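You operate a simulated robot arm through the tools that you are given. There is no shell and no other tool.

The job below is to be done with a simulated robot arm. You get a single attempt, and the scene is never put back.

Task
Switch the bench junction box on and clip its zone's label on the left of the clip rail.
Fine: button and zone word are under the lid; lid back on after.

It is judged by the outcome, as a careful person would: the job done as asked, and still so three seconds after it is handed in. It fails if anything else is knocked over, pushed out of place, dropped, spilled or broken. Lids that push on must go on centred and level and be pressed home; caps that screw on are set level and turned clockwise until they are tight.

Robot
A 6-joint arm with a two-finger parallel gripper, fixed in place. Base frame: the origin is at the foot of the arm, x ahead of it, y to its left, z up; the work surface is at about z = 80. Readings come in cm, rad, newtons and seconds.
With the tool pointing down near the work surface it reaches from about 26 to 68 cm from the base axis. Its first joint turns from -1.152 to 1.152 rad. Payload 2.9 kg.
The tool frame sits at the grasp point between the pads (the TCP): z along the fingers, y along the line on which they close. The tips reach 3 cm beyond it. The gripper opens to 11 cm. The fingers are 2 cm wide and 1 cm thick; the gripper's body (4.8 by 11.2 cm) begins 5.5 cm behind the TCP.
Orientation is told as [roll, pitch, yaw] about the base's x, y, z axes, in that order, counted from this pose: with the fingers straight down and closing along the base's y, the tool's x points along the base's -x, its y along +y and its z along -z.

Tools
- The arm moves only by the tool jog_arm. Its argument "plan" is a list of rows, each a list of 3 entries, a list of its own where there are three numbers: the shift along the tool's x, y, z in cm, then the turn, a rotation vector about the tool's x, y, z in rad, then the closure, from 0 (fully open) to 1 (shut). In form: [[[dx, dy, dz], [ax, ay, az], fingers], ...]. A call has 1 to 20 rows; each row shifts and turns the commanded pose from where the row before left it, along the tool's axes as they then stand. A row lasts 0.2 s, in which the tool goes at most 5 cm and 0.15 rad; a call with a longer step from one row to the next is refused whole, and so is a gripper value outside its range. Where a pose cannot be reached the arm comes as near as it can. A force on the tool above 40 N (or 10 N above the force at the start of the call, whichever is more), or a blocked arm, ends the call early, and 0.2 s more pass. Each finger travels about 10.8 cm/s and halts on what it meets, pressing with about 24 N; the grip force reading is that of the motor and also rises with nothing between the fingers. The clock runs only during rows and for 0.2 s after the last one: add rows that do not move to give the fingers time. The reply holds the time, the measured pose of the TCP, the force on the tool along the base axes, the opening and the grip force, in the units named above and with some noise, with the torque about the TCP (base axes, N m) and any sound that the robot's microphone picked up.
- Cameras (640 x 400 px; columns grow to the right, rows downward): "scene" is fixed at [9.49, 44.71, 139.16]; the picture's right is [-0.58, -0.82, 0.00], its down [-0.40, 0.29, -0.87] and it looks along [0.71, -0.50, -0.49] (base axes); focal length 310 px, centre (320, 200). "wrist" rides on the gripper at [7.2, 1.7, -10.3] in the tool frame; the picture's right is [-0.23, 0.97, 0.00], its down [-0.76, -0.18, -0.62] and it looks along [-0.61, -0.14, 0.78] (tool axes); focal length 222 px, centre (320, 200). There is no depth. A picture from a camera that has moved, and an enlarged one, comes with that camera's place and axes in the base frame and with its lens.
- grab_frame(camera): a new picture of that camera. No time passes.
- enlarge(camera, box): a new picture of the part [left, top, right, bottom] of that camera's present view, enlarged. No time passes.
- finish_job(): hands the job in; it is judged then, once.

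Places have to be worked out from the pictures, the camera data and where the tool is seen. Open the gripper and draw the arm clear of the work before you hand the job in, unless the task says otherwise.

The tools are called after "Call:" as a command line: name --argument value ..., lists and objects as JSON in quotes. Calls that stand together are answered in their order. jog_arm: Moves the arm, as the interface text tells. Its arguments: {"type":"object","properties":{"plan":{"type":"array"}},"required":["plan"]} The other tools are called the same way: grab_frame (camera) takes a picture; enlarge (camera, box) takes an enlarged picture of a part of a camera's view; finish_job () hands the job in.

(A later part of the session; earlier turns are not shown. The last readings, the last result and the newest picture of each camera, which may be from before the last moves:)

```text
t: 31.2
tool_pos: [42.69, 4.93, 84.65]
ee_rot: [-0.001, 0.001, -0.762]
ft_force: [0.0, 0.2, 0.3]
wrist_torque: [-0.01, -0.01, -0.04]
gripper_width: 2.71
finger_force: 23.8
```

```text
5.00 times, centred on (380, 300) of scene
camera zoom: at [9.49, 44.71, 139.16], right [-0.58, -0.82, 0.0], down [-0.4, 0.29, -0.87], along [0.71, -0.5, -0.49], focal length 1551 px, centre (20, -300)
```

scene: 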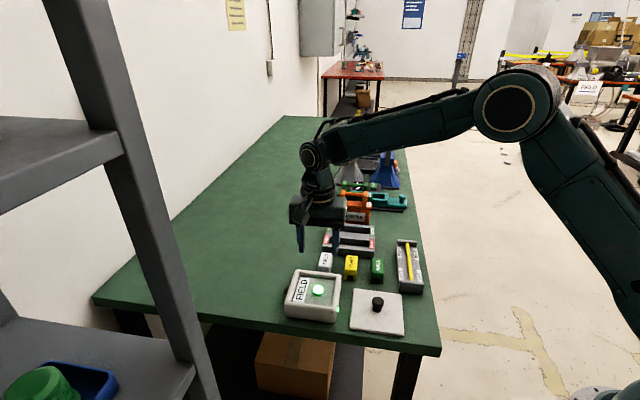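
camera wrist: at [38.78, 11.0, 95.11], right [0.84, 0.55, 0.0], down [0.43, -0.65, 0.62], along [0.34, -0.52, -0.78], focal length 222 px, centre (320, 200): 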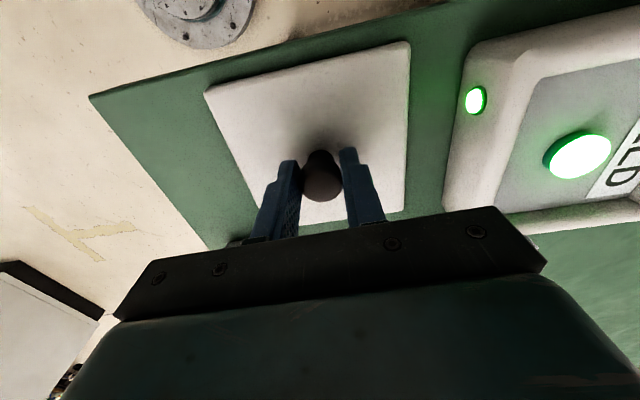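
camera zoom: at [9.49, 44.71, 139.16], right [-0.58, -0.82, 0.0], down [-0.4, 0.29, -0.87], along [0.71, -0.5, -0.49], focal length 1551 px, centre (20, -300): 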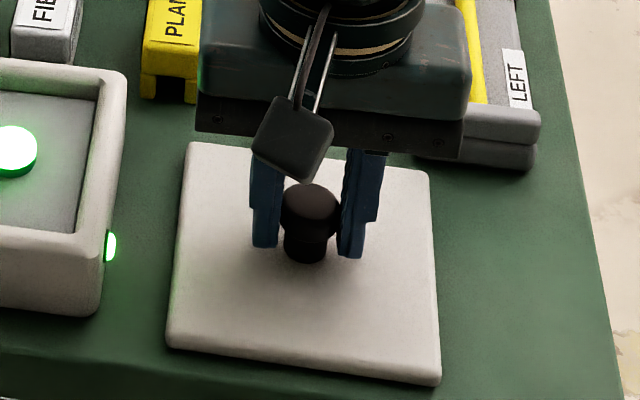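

The lid is regripped (2.71 cm). I'll lift it to z≈97 and carry it over the box.

Call:
jog_arm --plan '[[[0, 0, -1], [0, 0, 0], 0.9], [[0, 0, -2.5], [0, 0, 0], 0.9], [[0, 0, -3], [0, 0, 0], 0.9], [[0, 0, -3], [0, 0, 0], 0.9], [[0, 0, -2.5], [0, 0, 0], 0.9], [[-0.24, 2.52, 0], [0, 0, 0], 0.9], [[-0.24, 2.52, 0], [0, 0, 0], 0.9], [[-0.24, 2.52, 0], [0, 0, 0], 0.9], [[-0.24, 2.52, 0], [0, 0, 0], 0.9], [[-0.24, 2.51, 0], [0, 0, 0], 0.9], [[-0.25, 2.51, 0], [0, 0, 0], 0.9], [[0, 0, 0], [0, 0, 0], 0.9], [[0, 0, 0], [0, 0, 0], 0.9]]'

Call:
enlarge --camera "scene" --box '[260, 220, 380, 330]'

Call:
grab_frame --camera "wrist"

```text
t: 34.0
tool_pos: [54.25, 14.92, 97.01]
ee_rot: [-0.001, 0.0, -0.762]
ft_force: [-0.9, 0.5, -1.0]
wrist_torque: [0.02, 0.0, -0.01]
gripper_width: 2.7
finger_force: 23.8
```

```text
3.64 times, centred on (320, 275) of scene
camera zoom: at [9.49, 44.72, 139.16], right [-0.58, -0.82, 0.0], down [-0.4, 0.29, -0.87], along [0.71, -0.5, -0.49], focal length 1128 px, centre (320, -73)
```

zoom: 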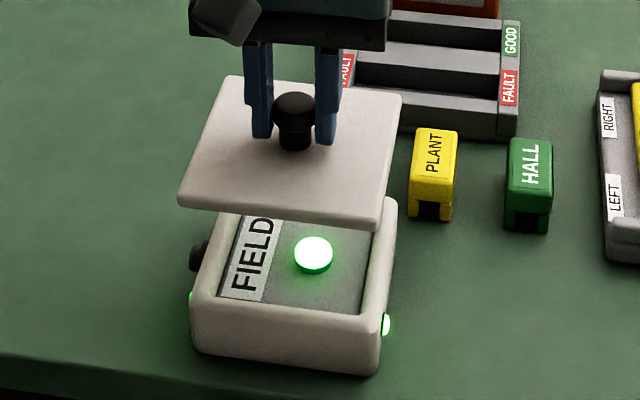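

```text
taken
camera wrist: at [50.3, 21.05, 107.35], right [0.84, 0.55, 0.0], down [0.43, -0.65, 0.62], along [0.34, -0.52, -0.78], focal length 222 px, centre (320, 200)
```

wrist: 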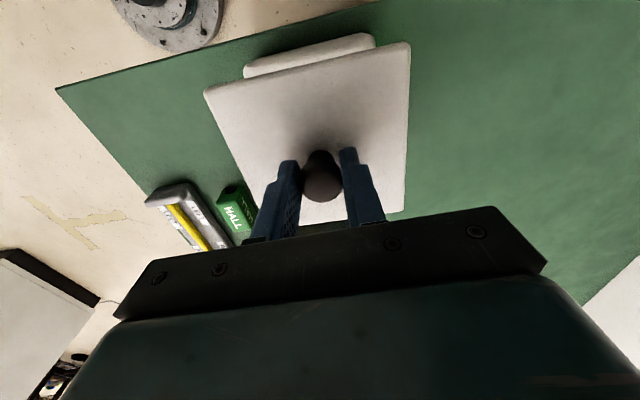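

Held level above the box. I'll go down to about 1.5 cm above the seat, then compare the edges.

Call:
jog_arm --plan '[[[0, 0, 2], [0, 0, 0], 0.9], [[0, 0, 2], [0, 0, 0], 0.9], [[0, 0, 1.7], [0, 0, 0], 0.9], [[0, 0, 0], [0, 0, 0], 0.9], [[0, 0, 0], [0, 0, 0], 0.9]]'

Call:
enlarge --camera "scene" --box '[270, 250, 350, 330]'

Call:
enlarge --camera "wrist" --box '[180, 0, 440, 200]'

```text
t: 35.2
tool_pos: [54.12, 14.75, 91.04]
ee_rot: [-0.001, -0.001, -0.763]
ft_force: [-0.2, -0.4, -0.9]
wrist_torque: [-0.01, -0.01, -0.01]
gripper_width: 2.7
finger_force: 24.3
```

```text
5.00 times, centred on (310, 290) of scene
camera zoom: at [9.49, 44.72, 139.16], right [-0.58, -0.82, 0.0], down [-0.4, 0.29, -0.87], along [0.71, -0.5, -0.49], focal length 1551 px, centre (370, -250)
```

zoom: 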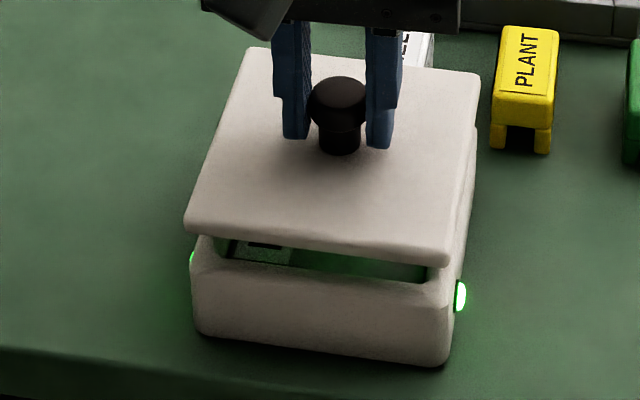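

```text
2.00 times, centred on (310, 100) of wrist
camera zoom: at [50.23, 20.96, 101.48], right [0.84, 0.55, 0.0], down [0.43, -0.65, 0.62], along [0.34, -0.52, -0.78], focal length 444 px, centre (340, 400)
```

zoom: 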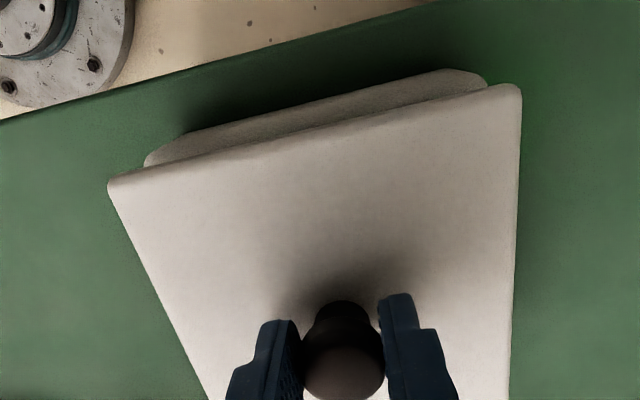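

The lid lines up with the box rim to within about 0.1–0.2 cm in both views. I'll lower it slowly until it seats.

Call:
jog_arm --plan '[[[0, 0, 0.5], [0, 0, 0], 0.9], [[0, 0, 0.5], [0, 0, 0], 0.9], [[0, 0, 0.3], [0, 0, 0], 0.9], [[0, 0, 0], [0, 0, 0], 0.9]]'

Call:
enlarge --camera "scene" --box '[270, 250, 350, 330]'

```text
t: 36.2
tool_pos: [54.39, 14.83, 89.68]
ee_rot: [0.0, 0.001, -0.763]
ft_force: [0.5, -0.2, -1.2]
wrist_torque: [0.0, -0.04, 0.02]
gripper_width: 2.72
finger_force: 24.3
```

```text
5.00 times, centred on (310, 290) of scene
camera zoom: at [9.49, 44.72, 139.16], right [-0.58, -0.82, 0.0], down [-0.4, 0.29, -0.87], along [0.71, -0.5, -0.49], focal length 1551 px, centre (370, -250)
```

zoom: 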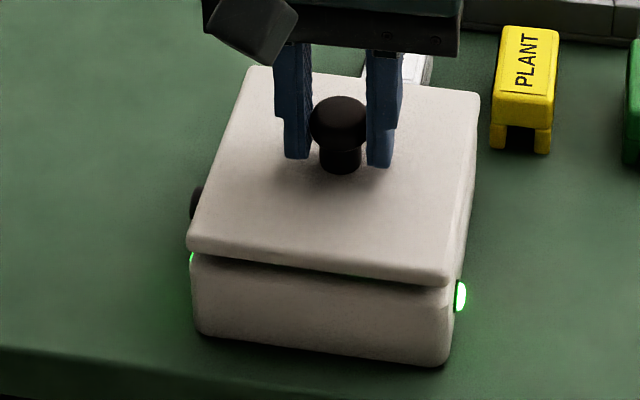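

About 0.6 cm is left. Continuing in small steps.

Call:
jog_arm --plan '[[[0, 0, 0.25], [0, 0, 0], 0.9], [[0, 0, 0], [0, 0, 0], 0.9]]'

Call:
jog_arm --plan '[[[0, 0, 0.2], [0, 0, 0], 0.9], [[0, 0, 0], [0, 0, 0], 0.9]]'

Call:
enlarge --camera "scene" --box '[270, 250, 350, 330]'

```text
t: 36.8
tool_pos: [54.07, 14.79, 89.44]
ee_rot: [-0.001, -0.001, -0.763]
ft_force: [-0.1, -0.3, -1.8]
wrist_torque: [0.02, 0.0, 0.02]
gripper_width: 2.69
finger_force: 24.1
```

```text
t: 37.4
tool_pos: [54.37, 14.54, 89.07]
ee_rot: [0.0, -0.001, -0.763]
ft_force: [0.0, -1.0, -1.0]
wrist_torque: [-0.02, -0.01, -0.01]
gripper_width: 2.69
finger_force: 24.0
```

```text
5.00 times, centred on (310, 290) of scene
camera zoom: at [9.49, 44.72, 139.16], right [-0.58, -0.82, 0.0], down [-0.4, 0.29, -0.87], along [0.71, -0.5, -0.49], focal length 1551 px, centre (370, -250)
```

zoom: 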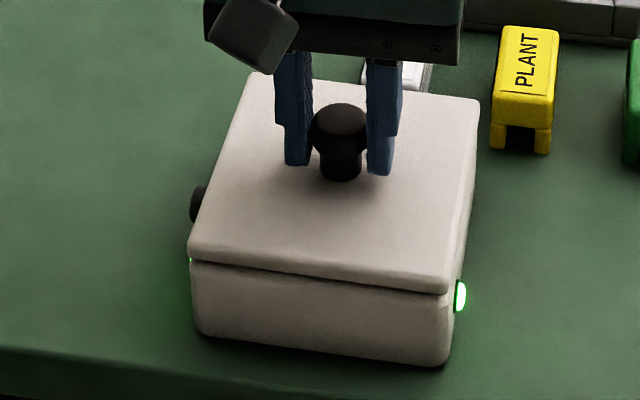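

Very close to the original seated picture (about 5 px higher). A few more small steps down to seat and press.

Call:
jog_arm --plan '[[[0, 0, 0.15], [0, 0, 0], 0.9], [[0, 0, 0], [0, 0, 0], 0.9]]'

Call:
jog_arm --plan '[[[0, 0, 0.15], [0, 0, 0], 0.9], [[0, 0, 0], [0, 0, 0], 0.9]]'

Call:
enlarge --camera "scene" --box '[270, 250, 350, 330]'

```text
t: 38.0
tool_pos: [54.17, 14.64, 89.16]
ee_rot: [0.001, -0.003, -0.763]
ft_force: [2.8, 0.6, 3.0]
wrist_torque: [0.02, 0.01, -0.02]
gripper_width: 2.73
finger_force: 24.4
```

```text
t: 38.6
tool_pos: [54.21, 14.77, 89.09]
ee_rot: [0.002, -0.002, -0.762]
ft_force: [-5.9, -3.1, 26.3]
wrist_torque: [-0.09, 0.14, 0.01]
gripper_width: 2.7
finger_force: 23.9
```

```text
5.00 times, centred on (310, 290) of scene
camera zoom: at [9.42, 44.7, 139.17], right [-0.58, -0.82, 0.0], down [-0.4, 0.29, -0.87], along [0.71, -0.5, -0.49], focal length 1551 px, centre (370, -250)
```

zoom: 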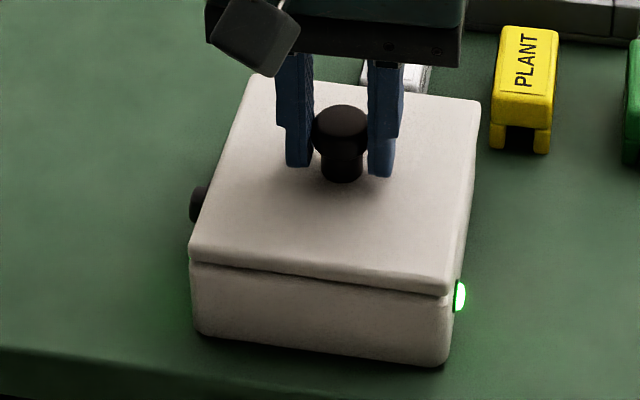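

Contact at z≈89.1 (26 N) and the lid looks level. I'll press further to seat it home.

Call:
jog_arm --plan '[[[0, 0, 0.1], [0, 0, 0], 0.9], [[0, 0, 0], [0, 0, 0], 0.9]]'

Call:
enlarge --camera "scene" --box '[280, 260, 340, 320]'

Call:
enlarge --camera "wrist" --box '[180, 0, 440, 200]'

```text
t: 39.2
tool_pos: [54.23, 14.6, 89.05]
ee_rot: [0.004, -0.004, -0.765]
ft_force: [-9.6, -6.2, 34.4]
wrist_torque: [-0.33, 0.22, 0.01]
gripper_width: 2.7
finger_force: 24.2
```

```text
6.67 times, centred on (310, 290) of scene
camera zoom: at [9.41, 44.68, 139.18], right [-0.58, -0.82, 0.0], down [-0.4, 0.29, -0.87], along [0.71, -0.5, -0.49], focal length 2068 px, centre (387, -400)
```

zoom: 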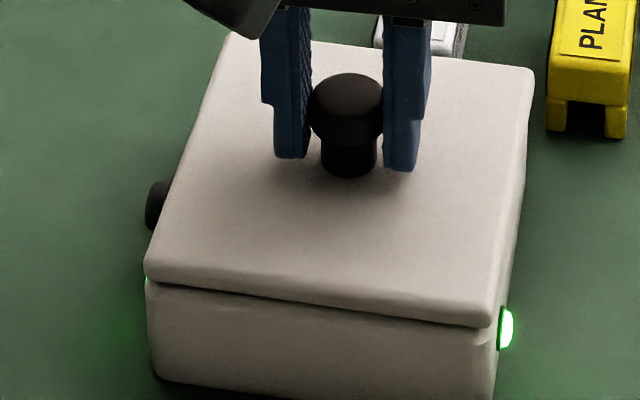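

```text
2.00 times, centred on (310, 100) of wrist
camera zoom: at [50.23, 20.79, 99.49], right [0.84, 0.55, 0.0], down [0.42, -0.66, 0.62], along [0.34, -0.52, -0.78], focal length 444 px, centre (340, 400)
```

zoom: 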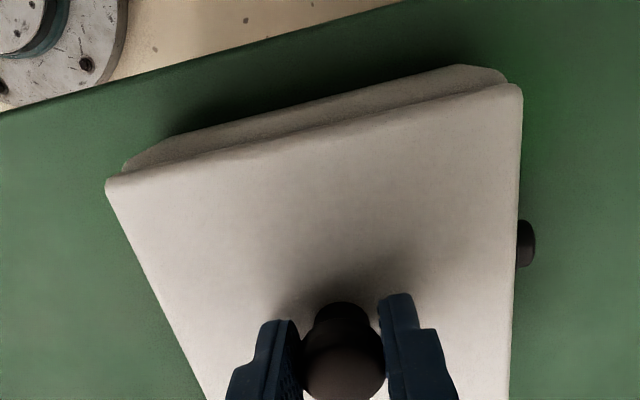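

Pressed with 34 N. I'll relieve the load, open the fingers, rise, and compare with the original seated picture.

Call:
jog_arm --plan '[[[0, 0, -0.35], [0, 0, 0], 0.9], [[0, 0, 0], [0, 0, 0], 0.8], [[0, 0, 0], [0, 0, 0], 0.6], [[0, 0, 0], [0, 0, 0], 0.45], [[0, 0, 0], [0, 0, 0], 0.45], [[0, 0, -2], [0, 0, 0], 0.45], [[0, 0, -3], [0, 0, 0], 0.45], [[0, 0, -2], [0, 0, 0], 0.45], [[0, 0, 0], [0, 0, 0], 0.45]]'

Call:
enlarge --camera "scene" --box '[270, 250, 350, 330]'

Call:
enlarge --camera "wrist" --box '[160, 0, 480, 200]'

```text
t: 41.2
tool_pos: [54.18, 14.57, 96.29]
ee_rot: [0.0, 0.0, -0.762]
ft_force: [1.2, 0.2, -0.2]
wrist_torque: [-0.03, 0.03, -0.01]
gripper_width: 6.06
finger_force: 0.1
heard: snap
```

```text
5.00 times, centred on (310, 290) of scene
camera zoom: at [9.49, 44.71, 139.16], right [-0.58, -0.82, 0.0], down [-0.4, 0.29, -0.87], along [0.71, -0.5, -0.49], focal length 1551 px, centre (370, -250)
```

zoom: 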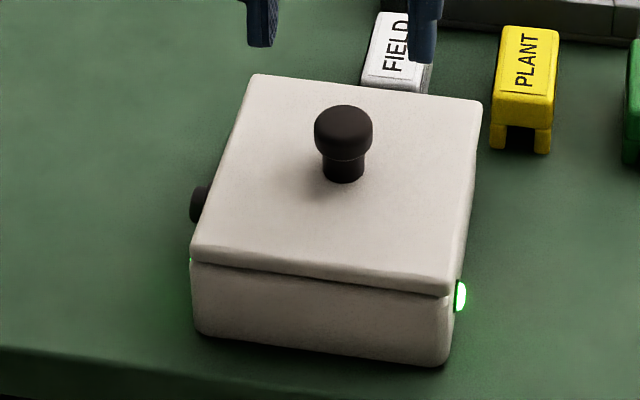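

```text
2.00 times, centred on (320, 100) of wrist
camera zoom: at [50.23, 20.72, 106.65], right [0.84, 0.55, 0.0], down [0.43, -0.65, 0.62], along [0.34, -0.52, -0.78], focal length 444 px, centre (320, 400)
```

zoom: 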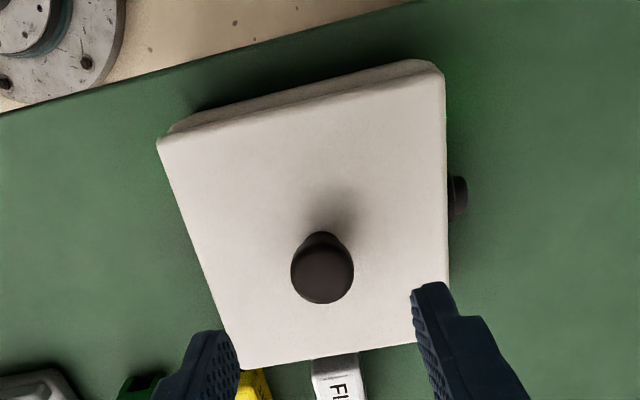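

The lid is within about 0.15 cm of its original place, but slightly right and up in the picture. I'll inspect the seam closely before pressing on top.

Call:
enlarge --camera "scene" --box '[280, 290, 330, 325]'

Call:
enlarge --camera "scene" --box '[315, 260, 365, 325]'

Call:
enlarge --camera "wrist" --box '[220, 20, 400, 120]'

```text
11.43 times, centred on (305, 308) of scene
camera zoom: at [9.49, 44.71, 139.16], right [-0.58, -0.82, 0.0], down [-0.4, 0.29, -0.87], along [0.71, -0.5, -0.49], focal length 3545 px, centre (491, -1029)
```

zoom: 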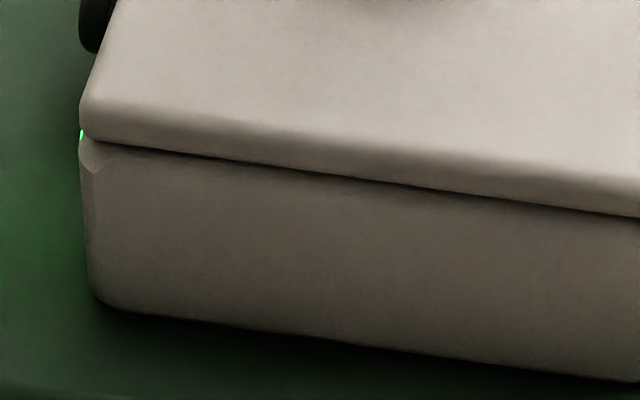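

```text
6.15 times, centred on (340, 292) of scene
camera zoom: at [9.49, 44.71, 139.16], right [-0.58, -0.82, 0.0], down [-0.4, 0.29, -0.87], along [0.71, -0.5, -0.49], focal length 1909 px, centre (197, -369)
```

zoom: 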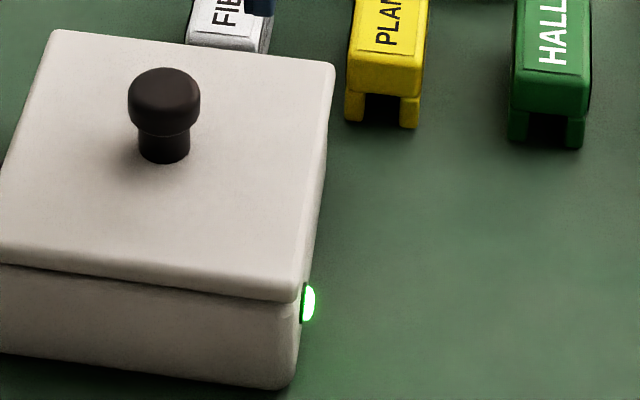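

```text
3.56 times, centred on (310, 70) of wrist
camera zoom: at [50.23, 20.72, 106.65], right [0.84, 0.55, 0.0], down [0.43, -0.65, 0.62], along [0.34, -0.52, -0.78], focal length 790 px, centre (356, 662)
```

zoom: 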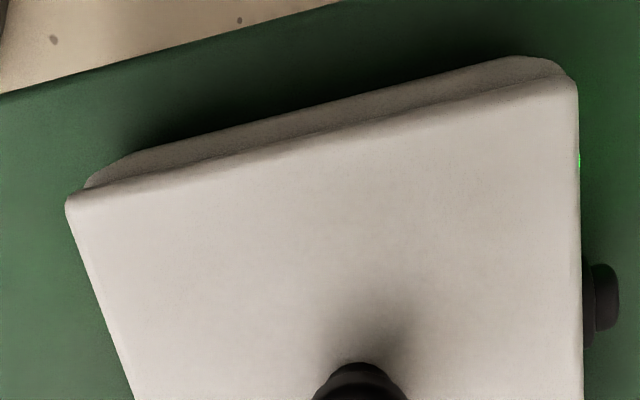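

The seam looks shut all round, but I want to be sure it is home. I'll close the fingers and press straight down on the knob top.

Call:
jog_arm --plan '[[[-0.3, 0.06, 0], [0, 0, 0], 0.7], [[0, 0, 0], [0, 0, 0], 1], [[0, 0, 1.5], [0, 0, 0], 1], [[0, 0, 1.5], [0, 0, 0], 1], [[0, 0, 1.2], [0, 0, 0], 1], [[0, 0, 0], [0, 0, 0], 1]]'

Call:
enlarge --camera "scene" --box '[270, 250, 350, 330]'

Call:
enlarge --camera "wrist" --box '[160, 0, 480, 200]'

```text
t: 42.6
tool_pos: [54.43, 14.59, 91.88]
ee_rot: [0.0, -0.001, -0.763]
ft_force: [0.4, -0.3, -0.7]
wrist_torque: [-0.01, 0.04, -0.02]
gripper_width: 0.0
finger_force: 23.8
```

```text
5.00 times, centred on (310, 290) of scene
camera zoom: at [9.49, 44.71, 139.16], right [-0.58, -0.82, 0.0], down [-0.4, 0.29, -0.87], along [0.71, -0.5, -0.49], focal length 1551 px, centre (370, -250)
```

zoom: 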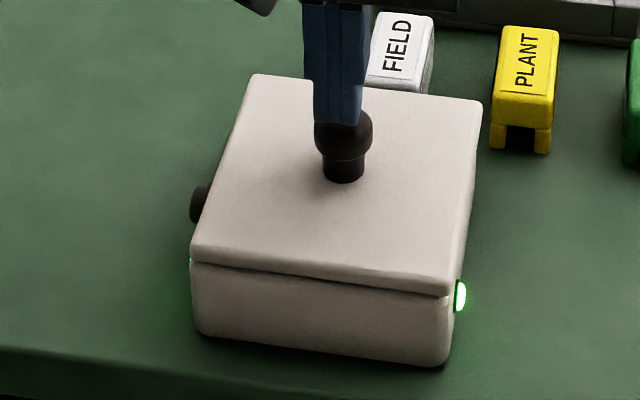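

```text
2.00 times, centred on (320, 100) of wrist
camera zoom: at [50.52, 20.79, 102.42], right [0.84, 0.55, 0.0], down [0.43, -0.65, 0.62], along [0.34, -0.52, -0.78], focal length 444 px, centre (320, 400)
```

zoom: 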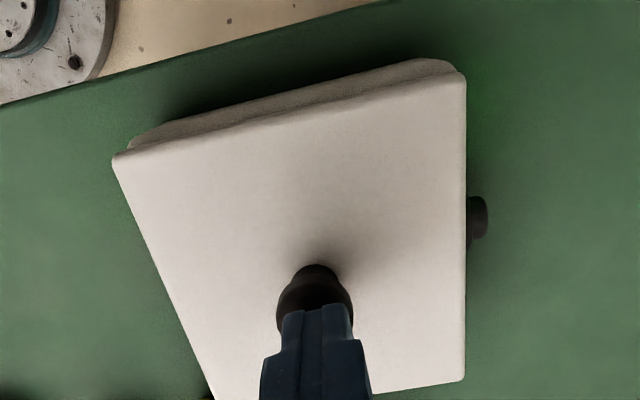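

The lid sits about 0.15–0.2 cm off its original place (toward -y), with yaw correct. I'll press down on the knob and see whether it snaps home.

Call:
jog_arm --plan '[[[0, 0, 0.3], [0, 0, 0], 1], [[0, 0, 0.2], [0, 0, 0], 1], [[0, 0, 0], [0, 0, 0], 1]]'

Call:
jog_arm --plan '[[[0, 0, 0.15], [0, 0, 0], 1], [[0, 0, 0.1], [0, 0, 0], 1], [[0, 0, 0], [0, 0, 0], 1]]'

```text
t: 43.4
tool_pos: [54.4, 14.6, 91.56]
ee_rot: [0.002, 0.0, -0.763]
ft_force: [-3.0, 0.5, 10.1]
wrist_torque: [0.02, 0.11, -0.03]
gripper_width: 0.0
finger_force: 23.6
```

```text
t: 44.2
tool_pos: [54.33, 14.55, 91.54]
ee_rot: [0.002, -0.003, -0.76]
ft_force: [-4.6, -2.5, 7.0]
wrist_torque: [-0.04, 0.2, 0.03]
gripper_width: 0.02
finger_force: 23.9
stopped in row 3: the force on the tool passed its limit at 41 N (the readings are from after the stop); the commanded pose is now the measured one
```

Pressed to 41 N with no snap and no give. Checking the picture.

Call:
enlarge --camera "scene" --box '[270, 250, 350, 330]'

Call:
enlarge --camera "scene" --box '[280, 290, 330, 325]'

Call:
enlarge --camera "scene" --box '[320, 265, 350, 325]'

```text
5.00 times, centred on (310, 290) of scene
camera zoom: at [9.46, 44.71, 139.17], right [-0.58, -0.82, 0.0], down [-0.4, 0.29, -0.87], along [0.71, -0.5, -0.49], focal length 1551 px, centre (370, -250)
```

zoom: 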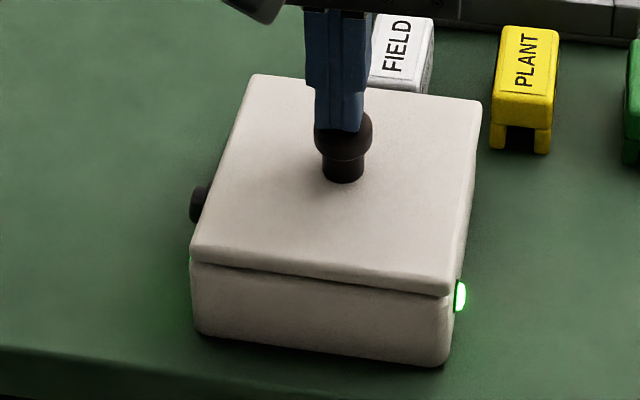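

```text
11.43 times, centred on (305, 308) of scene
camera zoom: at [9.46, 44.71, 139.17], right [-0.58, -0.82, 0.0], down [-0.4, 0.29, -0.87], along [0.71, -0.5, -0.49], focal length 3545 px, centre (491, -1029)
```

zoom: 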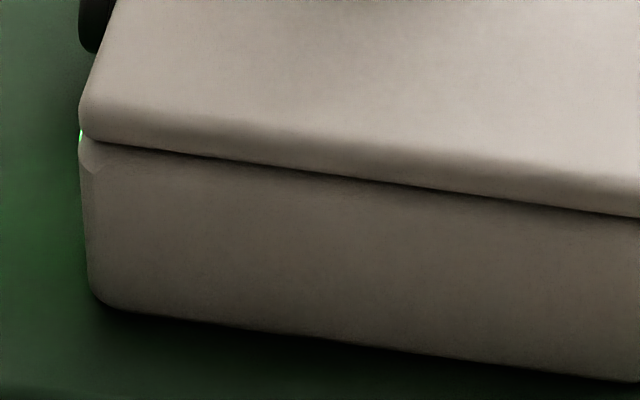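

```text
6.67 times, centred on (335, 295) of scene
camera zoom: at [9.46, 44.71, 139.17], right [-0.58, -0.82, 0.0], down [-0.4, 0.29, -0.87], along [0.71, -0.5, -0.49], focal length 2068 px, centre (220, -433)
```

zoom: 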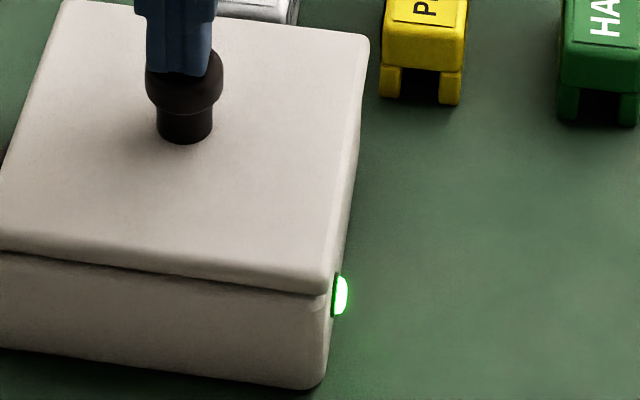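

The lid is solid on the rim with no gap, but about 0.2 cm off centre. I'll regrip the knob without lifting and slide it back toward its original place, using the original picture as reference (knob at u≈339.5, top v≈108).

Call:
jog_arm --plan '[[[0, 0, -1.5], [0, 0, 0], 1], [[0, 0.18, -0.5], [0, 0, 0], 1], [[0, 0, 0], [0, 0, 0], 0.7], [[0, 0, 0], [0, 0, 0], 0.45], [[0, 0, 2], [0, 0, 0], 0.45], [[0, 0, 2], [0, 0, 0], 0.45], [[0, 0, 0], [0, 0, 0], 0.45], [[0, 0, 0], [0, 0, 0], 0.6], [[0, 0, 0], [0, 0, 0], 0.65], [[0, 0, 0], [0, 0, 0], 0.7], [[0, 0, 0], [0, 0, 0], 0.73], [[0, 0, 0], [0, 0, 0], 0.76], [[0, 0, 0], [0, 0, 0], 0.79], [[0, 0, 0], [0, 0, 0], 0.79]]'

Call:
enlarge --camera "scene" --box '[270, 250, 350, 330]'

```text
t: 47.2
tool_pos: [54.62, 14.73, 89.47]
ee_rot: [-0.003, 0.001, -0.764]
ft_force: [-15.7, -16.7, 5.4]
wrist_torque: [-0.34, 0.3, 0.01]
gripper_width: 3.49
finger_force: 11.9
```

```text
5.00 times, centred on (310, 290) of scene
camera zoom: at [9.44, 44.67, 139.18], right [-0.58, -0.82, 0.0], down [-0.4, 0.29, -0.87], along [0.71, -0.5, -0.49], focal length 1551 px, centre (370, -250)
```

zoom: 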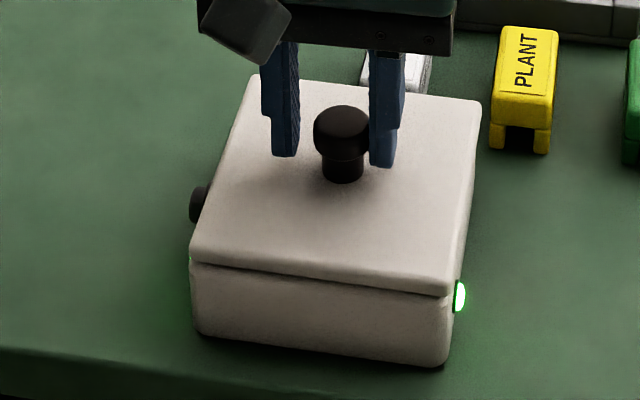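

The one-sided push of ~23 N didn't move the lid at all, so it is snapped home firmly and close to centred on the box body. I'll leave it alone: open, rise clear, and re-check.

Call:
jog_arm --plan '[[[0, 0, 0], [0, 0, 0], 0.6], [[0, 0, 0], [0, 0, 0], 0.45], [[0, 0, 0], [0, 0, 0], 0.45], [[0, 0, -2.5], [0, 0, 0], 0.45], [[0, 0, -3], [0, 0, 0], 0.45], [[0, 0, -3], [0, 0, 0], 0.45], [[0, 0, 0], [0, 0, 0], 0.3]]'

Call:
enlarge --camera "scene" --box '[270, 250, 350, 330]'

Call:
grab_frame --camera "wrist"

```text
t: 48.8
tool_pos: [54.43, 15.01, 97.99]
ee_rot: [0.001, 0.0, -0.762]
ft_force: [0.3, -0.1, 0.8]
wrist_torque: [-0.01, -0.02, -0.01]
gripper_width: 7.67
finger_force: 0.0
```

```text
5.00 times, centred on (310, 290) of scene
camera zoom: at [9.49, 44.71, 139.16], right [-0.58, -0.82, 0.0], down [-0.4, 0.29, -0.87], along [0.71, -0.5, -0.49], focal length 1551 px, centre (370, -250)
```

zoom: 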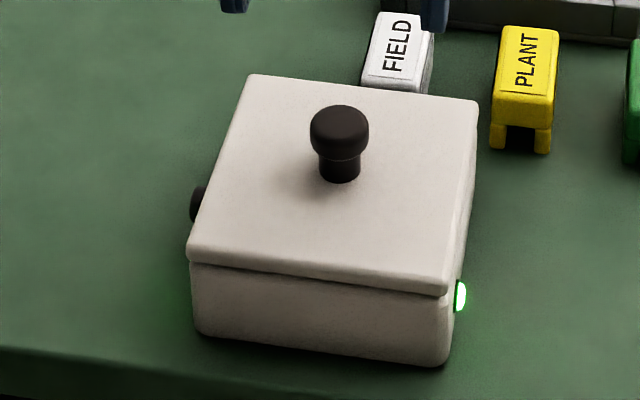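

```text
taken
camera wrist: at [50.41, 20.93, 108.44], right [0.84, 0.55, 0.0], down [0.43, -0.65, 0.62], along [0.34, -0.52, -0.78], focal length 222 px, centre (320, 200)
```

wrist: 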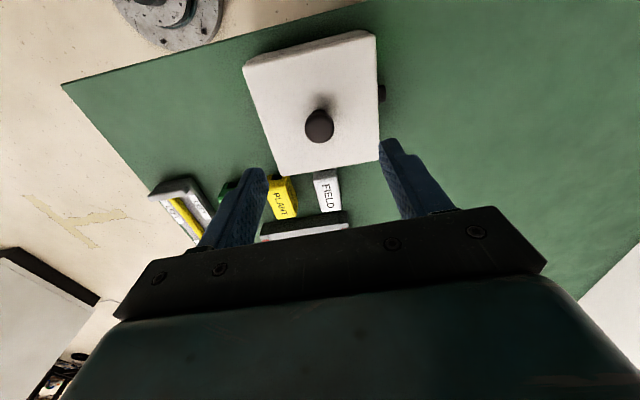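

Opening shifted the lid to exactly its original left-right place, but it now looks about 3 px high, so it may not be fully home. I'll turn the gripper to view the lid seam from the side at a low angle.

Call:
jog_arm --plan '[[[0, 0, 0], [0, 0, -0.143], 0.2], [[0, 0, 0], [0, 0, -0.143], 0.2], [[0, 0, 0], [0, 0, -0.143], 0.1], [[0, 0, 0], [0, 0, -0.143], 0], [[0, 0, 0], [0, 0, -0.143], 0], [[0, 0, 0], [0, 0, -0.143], 0], [[0, 0, 0], [0, 0, -0.143], 0], [[0, 0, 0], [0, 0, -0.143], 0], [[0, 0, 0], [0, 0, -0.143], 0], [[0, 0, 0], [0, 0, -0.143], 0], [[0, 0, 0], [0, 0, -0.143], 0], [[3, 0, 0], [0, 0, 0], 0], [[3, 0, 0], [0, 0, 0], 0], [[3, 0, 0], [0, 0, 0], 0], [[3, 0, 0], [0, 0, 0], 0], [[2, 0, 0], [0, 0, 0], 0], [[0, 0, 0], [0, 0, 0], 0]]'

Call:
grab_frame --camera "wrist"

Call:
grab_frame --camera "scene"

```text
t: 52.4
tool_pos: [44.92, 4.67, 97.89]
ee_rot: [-0.003, -0.003, 0.808]
ft_force: [0.1, -0.5, 0.2]
wrist_torque: [0.03, -0.02, -0.01]
gripper_width: 11.02
finger_force: 0.0
```

```text
taken
camera wrist: at [38.8, 0.5, 108.33], right [-0.55, 0.84, 0.0], down [0.65, 0.43, 0.63], along [0.52, 0.34, -0.78], focal length 222 px, centre (320, 200)
```

wrist: 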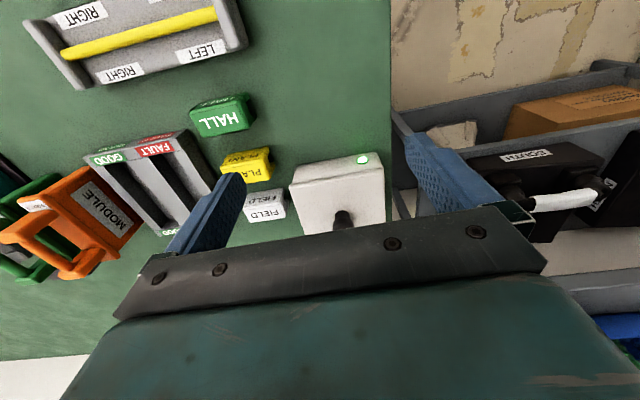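

```text
taken
```

scene: 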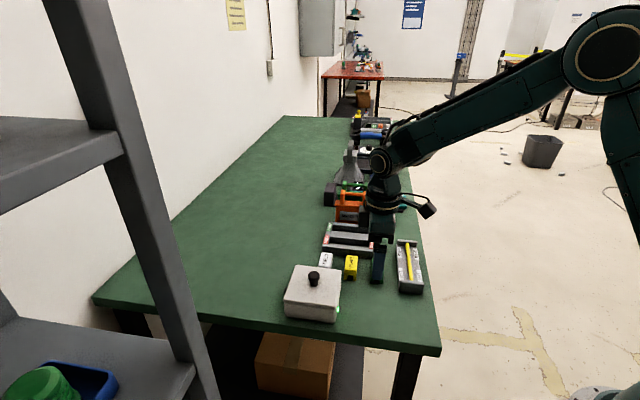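

The box is at upper centre in this view. I'll go down 6.5 cm and tilt the tool so the camera looks more horizontally at the seam.

Call:
jog_arm --plan '[[[0, 0, 2.5], [0, 0, 0], 0], [[0, 0, 2.5], [0, 0, 0], 0], [[0, 0, 1.5], [0, 0, 0], 0], [[0, 0, 0], [0, -0.125, 0], 0], [[0, 0, 0], [0, -0.125, 0], 0], [[0, 0, 0], [0, -0.125, 0], 0], [[0, 0, 0], [0, -0.125, 0], 0], [[0, 0, 0], [0, 0, 0], 0]]'

Call:
grab_frame --camera "wrist"

Call:
enlarge --camera "wrist" --box '[260, 100, 420, 220]'

```text
t: 54.2
tool_pos: [44.88, 4.53, 91.46]
ee_rot: [-0.002, -0.505, 0.809]
ft_force: [0.0, -0.1, -1.4]
wrist_torque: [-0.02, 0.01, 0.04]
gripper_width: 11.01
finger_force: 0.0
```

```text
taken
camera wrist: at [36.01, -2.55, 97.12], right [-0.57, 0.82, 0.11], down [0.38, 0.14, 0.91], along [0.73, 0.56, -0.39], focal length 222 px, centre (320, 200)
```

wrist: 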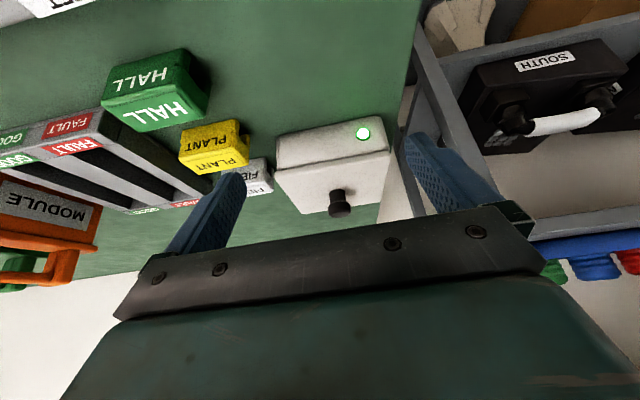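

```text
3.33 times, centred on (340, 160) of wrist
camera zoom: at [36.01, -2.55, 97.12], right [-0.57, 0.82, 0.11], down [0.38, 0.14, 0.91], along [0.73, 0.56, -0.39], focal length 740 px, centre (253, 333)
```

zoom: 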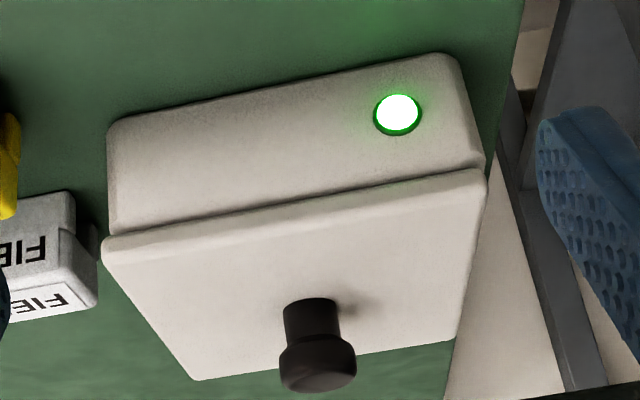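

Good low-angle view. Zooming in on the seam and its two ends.

Call:
enlarge --camera "wrist" --box '[278, 130, 318, 180]'

Call:
enlarge --camera "wrist" --box '[360, 120, 400, 170]'

Call:
enlarge --camera "wrist" --box '[270, 110, 400, 190]'

```text
8.00 times, centred on (298, 155) of wrist
camera zoom: at [36.01, -2.55, 97.12], right [-0.57, 0.82, 0.11], down [0.38, 0.14, 0.91], along [0.73, 0.56, -0.39], focal length 1777 px, centre (496, 560)
```

zoom: 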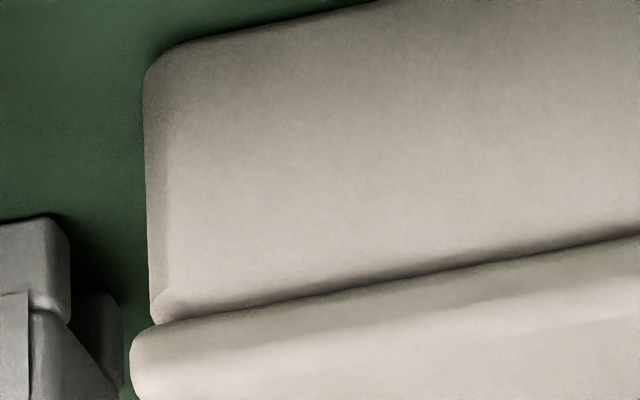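

```text
8.00 times, centred on (380, 145) of wrist
camera zoom: at [36.01, -2.55, 97.12], right [-0.57, 0.82, 0.11], down [0.38, 0.14, 0.91], along [0.73, 0.56, -0.39], focal length 1777 px, centre (-160, 640)
```

zoom: 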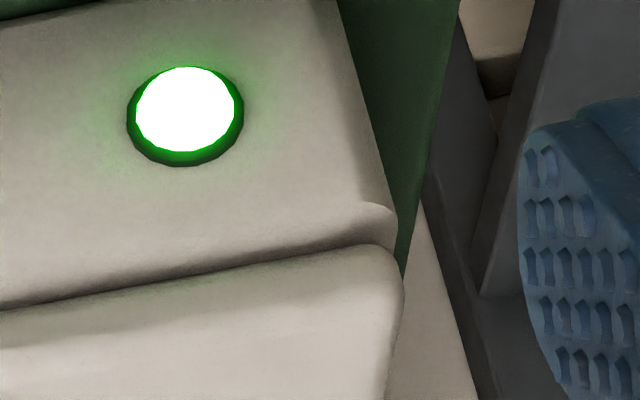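

```text
4.92 times, centred on (335, 150) of wrist
camera zoom: at [36.01, -2.55, 97.12], right [-0.57, 0.82, 0.11], down [0.38, 0.14, 0.91], along [0.73, 0.56, -0.39], focal length 1094 px, centre (246, 446)
```

zoom: 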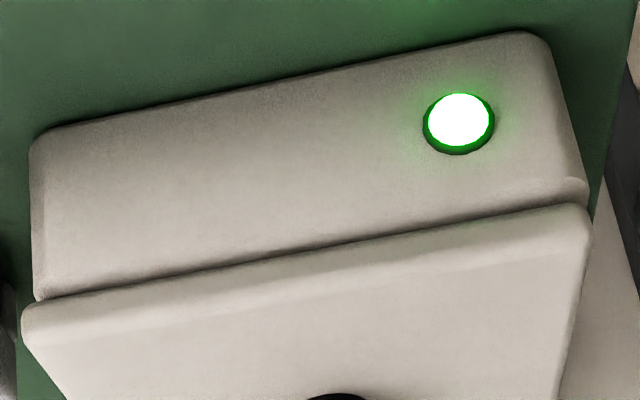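

The seam is shut along its full length, with no wedge. The lid overhangs about 0.28 at the far end and 0.07 at the near end, so it is ~0.1 cm off centre in that direction. Now checking the other direction from the scene camera.

Call:
enlarge --camera "scene" --box '[285, 290, 315, 325]'

Call:
enlarge --camera "scene" --box '[320, 290, 350, 325]'

```text
11.43 times, centred on (300, 308) of scene
camera zoom: at [9.49, 44.71, 139.16], right [-0.58, -0.82, 0.0], down [-0.4, 0.29, -0.87], along [0.71, -0.5, -0.49], focal length 3545 px, centre (549, -1029)
```

zoom: 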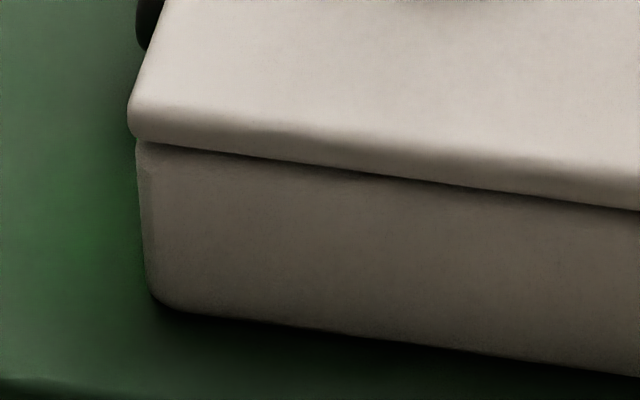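

```text
11.43 times, centred on (335, 308) of scene
camera zoom: at [9.49, 44.71, 139.16], right [-0.58, -0.82, 0.0], down [-0.4, 0.29, -0.87], along [0.71, -0.5, -0.49], focal length 3545 px, centre (149, -1029)
```

zoom: 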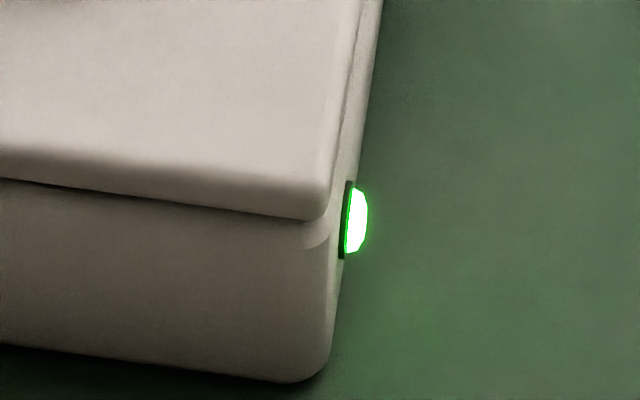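

The overhang is even to about 0.1 cm this way too, and matches the original picture. I'll restore the vertical pose and yaw, then test the lid with a light nudge on the knob toward its original place and press once more.

Call:
jog_arm --plan '[[[0, 0, 0], [0, 0.125, 0], 0], [[0, 0, 0], [0, 0.125, 0], 0], [[0, 0, 0], [0, 0.125, 0], 0], [[0, 0, 0], [0, 0.125, 0], 0], [[0, 0, -4], [0, 0, 0], 0], [[0, 0, -3], [0, 0, 0], 0], [[0, 0, 0], [0, 0, 0.143], 0], [[0, 0, 0], [0, 0, 0.143], 0], [[0, 0, 0], [0, 0, 0.143], 0], [[0, 0, 0], [0, 0, 0.143], 0], [[0, 0, 0], [0, 0, 0.143], 0], [[0, 0, 0], [0, 0, 0.143], 0], [[0, 0, 0], [0, 0, 0.143], 0.3], [[0, 0, 0], [0, 0, 0.143], 0.5], [[0, 0, 0], [0, 0, 0.143], 0.8], [[0, 0, 0], [0, 0, 0.143], 1], [[0, 0, 0], [0, 0, 0.143], 1], [[0, 0, 0], [0, 0, 0], 1]]'

```text
t: 58.0
tool_pos: [44.86, 4.68, 98.46]
ee_rot: [0.003, -0.002, -0.765]
ft_force: [0.5, 0.4, 0.2]
wrist_torque: [-0.02, -0.03, -0.02]
gripper_width: 0.0
finger_force: 24.0
```

Back to vertical with the matching yaw. Moving to the far (+L) side of the knob, still above it.

Call:
jog_arm --plan '[[[-0.8, 3.45, 0], [0, 0, 0], 1], [[-0.79, 3.45, 0], [0, 0, 0], 1], [[-0.79, 3.45, 0], [0, 0, 0], 1], [[-0.79, 3.45, 0], [0, 0, 0], 1], [[0, 0, 3], [0, 0, 0], 1], [[0, 0, 3], [0, 0, 0], 1], [[0, 0, 0], [0, 0, 0], 1]]'

Call:
enlarge --camera "scene" --box '[270, 250, 350, 330]'

Call:
enlarge --camera "wrist" --box '[160, 0, 480, 200]'

```text
t: 59.6
tool_pos: [56.54, 12.42, 92.45]
ee_rot: [0.005, -0.001, -0.763]
ft_force: [-0.1, 0.5, -0.3]
wrist_torque: [0.0, -0.02, 0.0]
gripper_width: 0.01
finger_force: 24.5
```

```text
5.00 times, centred on (310, 290) of scene
camera zoom: at [9.49, 44.72, 139.16], right [-0.58, -0.82, 0.0], down [-0.4, 0.29, -0.87], along [0.71, -0.5, -0.49], focal length 1551 px, centre (370, -250)
```

zoom: 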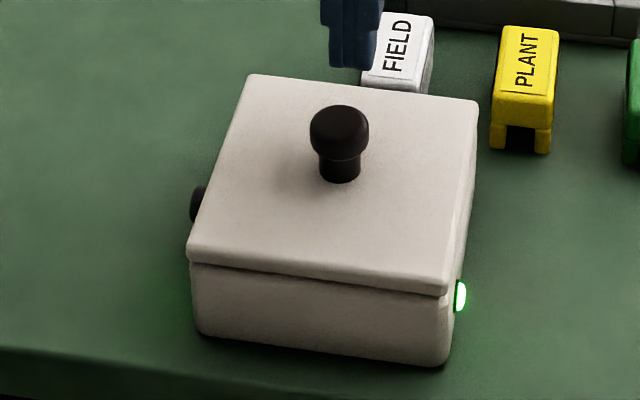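

```text
2.00 times, centred on (320, 100) of wrist
camera zoom: at [52.6, 18.48, 103.0], right [0.84, 0.55, 0.0], down [0.43, -0.65, 0.62], along [0.34, -0.52, -0.78], focal length 444 px, centre (320, 400)
```

zoom: 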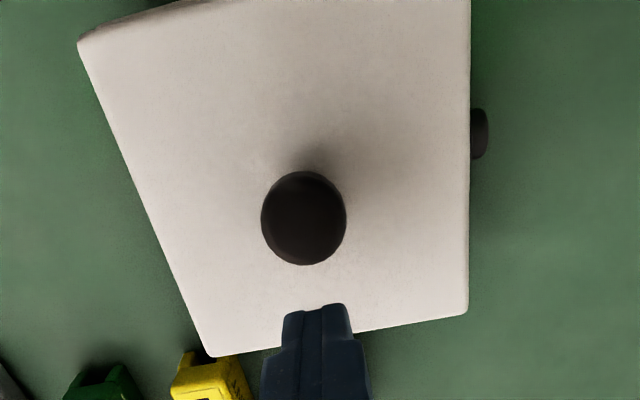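

Clear of the FIELD clip. Lowering beside the knob and nudging gently toward the front in small steps.

Call:
jog_arm --plan '[[[0, 0, 1.6], [0, 0, 0], 1], [[0, 0, 1.4], [0, 0, 0], 1], [[0.2, 0, 0], [0, 0, 0], 1], [[0, 0, 0], [0, 0, 0], 1]]'

Call:
jog_arm --plan '[[[0.1, 0, 0], [0, 0, 0], 1], [[0, 0, 0], [0, 0, 0], 1]]'

Call:
jog_arm --plan '[[[0.1, 0, 0], [0, 0, 0], 1], [[0, 0, 0], [0, 0, 0], 1]]'

Call:
enlarge --camera "scene" --box '[270, 250, 350, 330]'

```text
t: 60.6
tool_pos: [56.43, 12.58, 89.51]
ee_rot: [0.003, -0.003, -0.763]
ft_force: [0.0, 0.1, 0.2]
wrist_torque: [-0.02, -0.02, -0.02]
gripper_width: 0.0
finger_force: 24.0
```

```text
t: 61.2
tool_pos: [56.46, 12.56, 89.47]
ee_rot: [0.001, 0.0, -0.763]
ft_force: [-0.7, 0.3, -0.6]
wrist_torque: [0.01, 0.03, -0.02]
gripper_width: 0.0
finger_force: 24.4
```

```text
t: 61.8
tool_pos: [56.43, 12.73, 89.64]
ee_rot: [0.001, -0.002, -0.764]
ft_force: [0.6, 0.3, 0.4]
wrist_torque: [-0.04, 0.01, -0.01]
gripper_width: 0.0
finger_force: 24.1
```

```text
5.00 times, centred on (310, 290) of scene
camera zoom: at [9.49, 44.71, 139.16], right [-0.58, -0.82, 0.0], down [-0.4, 0.29, -0.87], along [0.71, -0.5, -0.49], focal length 1551 px, centre (370, -250)
```

zoom: 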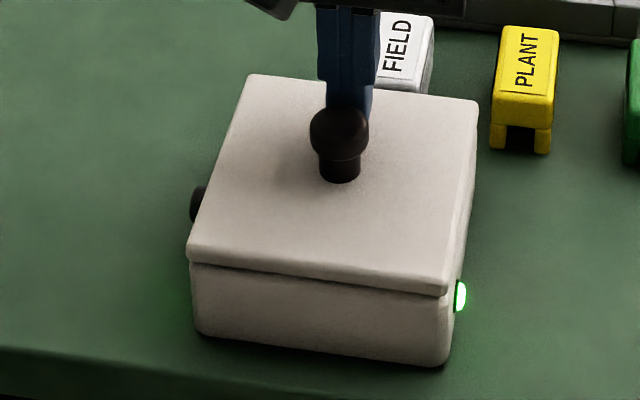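

No contact yet; continuing 0.1 cm steps.

Call:
jog_arm --plan '[[[0.1, 0, 0], [0, 0, 0], 1], [[0, 0, 0], [0, 0, 0], 1]]'

Call:
jog_arm --plan '[[[0.1, 0, 0], [0, 0, 0], 1], [[0, 0, 0], [0, 0, 0], 1]]'

Call:
enlarge --camera "scene" --box '[270, 250, 350, 330]'

```text
t: 62.4
tool_pos: [56.31, 12.86, 89.45]
ee_rot: [0.002, -0.004, -0.763]
ft_force: [1.0, 0.0, 0.2]
wrist_torque: [-0.01, -0.02, 0.02]
gripper_width: 0.0
finger_force: 24.2
```

```text
t: 63.0
tool_pos: [56.36, 12.92, 89.37]
ee_rot: [0.001, -0.002, -0.762]
ft_force: [0.6, -0.5, 0.8]
wrist_torque: [-0.03, 0.02, 0.02]
gripper_width: 0.0
finger_force: 23.7
```

```text
5.00 times, centred on (310, 290) of scene
camera zoom: at [9.49, 44.71, 139.16], right [-0.58, -0.82, 0.0], down [-0.4, 0.29, -0.87], along [0.71, -0.5, -0.49], focal length 1551 px, centre (370, -250)
```

zoom: 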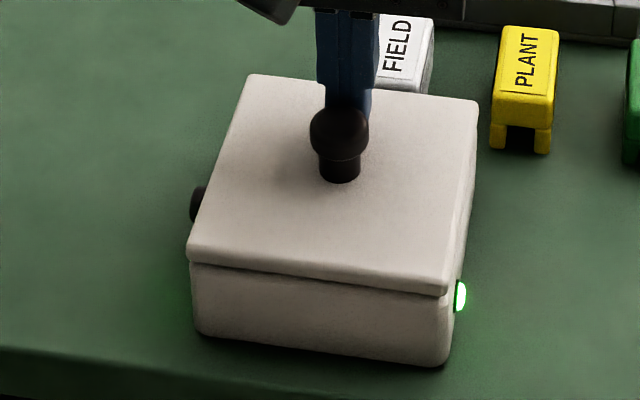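

Call:
jog_arm --plan '[[[0.1, 0, 0], [0, 0, 0], 1], [[0, 0, 0], [0, 0, 0], 1]]'

Call:
jog_arm --plan '[[[0.1, 0, 0], [0, 0, 0], 1], [[0, 0, 0], [0, 0, 0], 1]]'

Call:
enlarge --camera "scene" --box '[270, 250, 350, 330]'

```text
t: 63.6
tool_pos: [56.17, 12.86, 89.45]
ee_rot: [0.001, -0.003, -0.763]
ft_force: [-0.1, 0.0, -0.3]
wrist_torque: [0.02, -0.01, 0.04]
gripper_width: 0.0
finger_force: 24.4
```

```text
t: 64.2
tool_pos: [56.3, 12.98, 89.39]
ee_rot: [0.003, -0.003, -0.765]
ft_force: [1.8, -4.7, 3.3]
wrist_torque: [-0.09, -0.04, -0.01]
gripper_width: 0.0
finger_force: 24.2
```

```text
5.00 times, centred on (310, 290) of scene
camera zoom: at [9.49, 44.7, 139.17], right [-0.58, -0.82, 0.0], down [-0.4, 0.29, -0.87], along [0.71, -0.5, -0.49], focal length 1551 px, centre (370, -250)
```

zoom: 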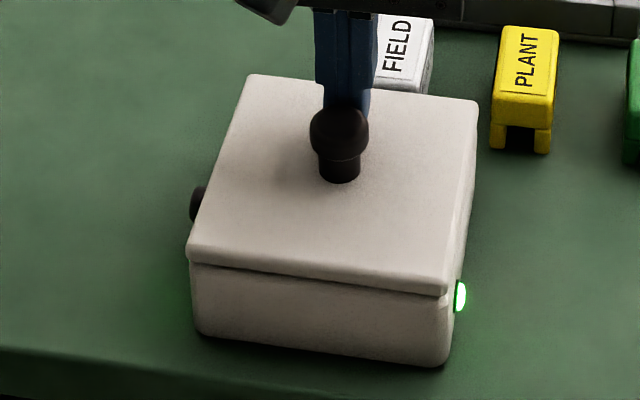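

Contact at ~5 N and the lid hasn't moved, so it resists. One or two more small steps to see if it slides or is held.

Call:
jog_arm --plan '[[[0.07, 0, 0], [0, 0, 0], 1], [[0, 0, 0], [0, 0, 0], 1]]'

Call:
jog_arm --plan '[[[0.07, 0, 0], [0, 0, 0], 1], [[0, 0, 0], [0, 0, 0], 1]]'

Call:
enlarge --camera "scene" --box '[270, 250, 350, 330]'

```text
t: 64.8
tool_pos: [56.05, 13.12, 89.35]
ee_rot: [0.003, -0.001, -0.762]
ft_force: [0.3, -0.9, 0.7]
wrist_torque: [0.01, 0.01, 0.0]
gripper_width: 0.0
finger_force: 24.4
```

```text
t: 65.4
tool_pos: [56.09, 13.08, 89.47]
ee_rot: [0.005, -0.002, -0.764]
ft_force: [-0.7, -0.1, 0.5]
wrist_torque: [0.01, -0.02, 0.0]
gripper_width: 0.0
finger_force: 23.6
```

```text
5.00 times, centred on (310, 290) of scene
camera zoom: at [9.49, 44.71, 139.16], right [-0.58, -0.82, 0.0], down [-0.4, 0.29, -0.87], along [0.71, -0.5, -0.49], focal length 1551 px, centre (370, -250)
```

zoom: 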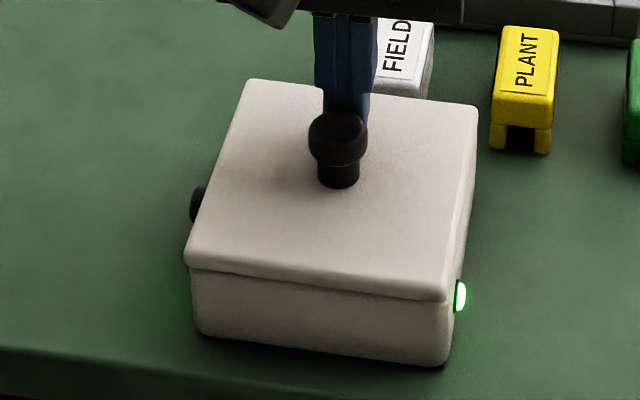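

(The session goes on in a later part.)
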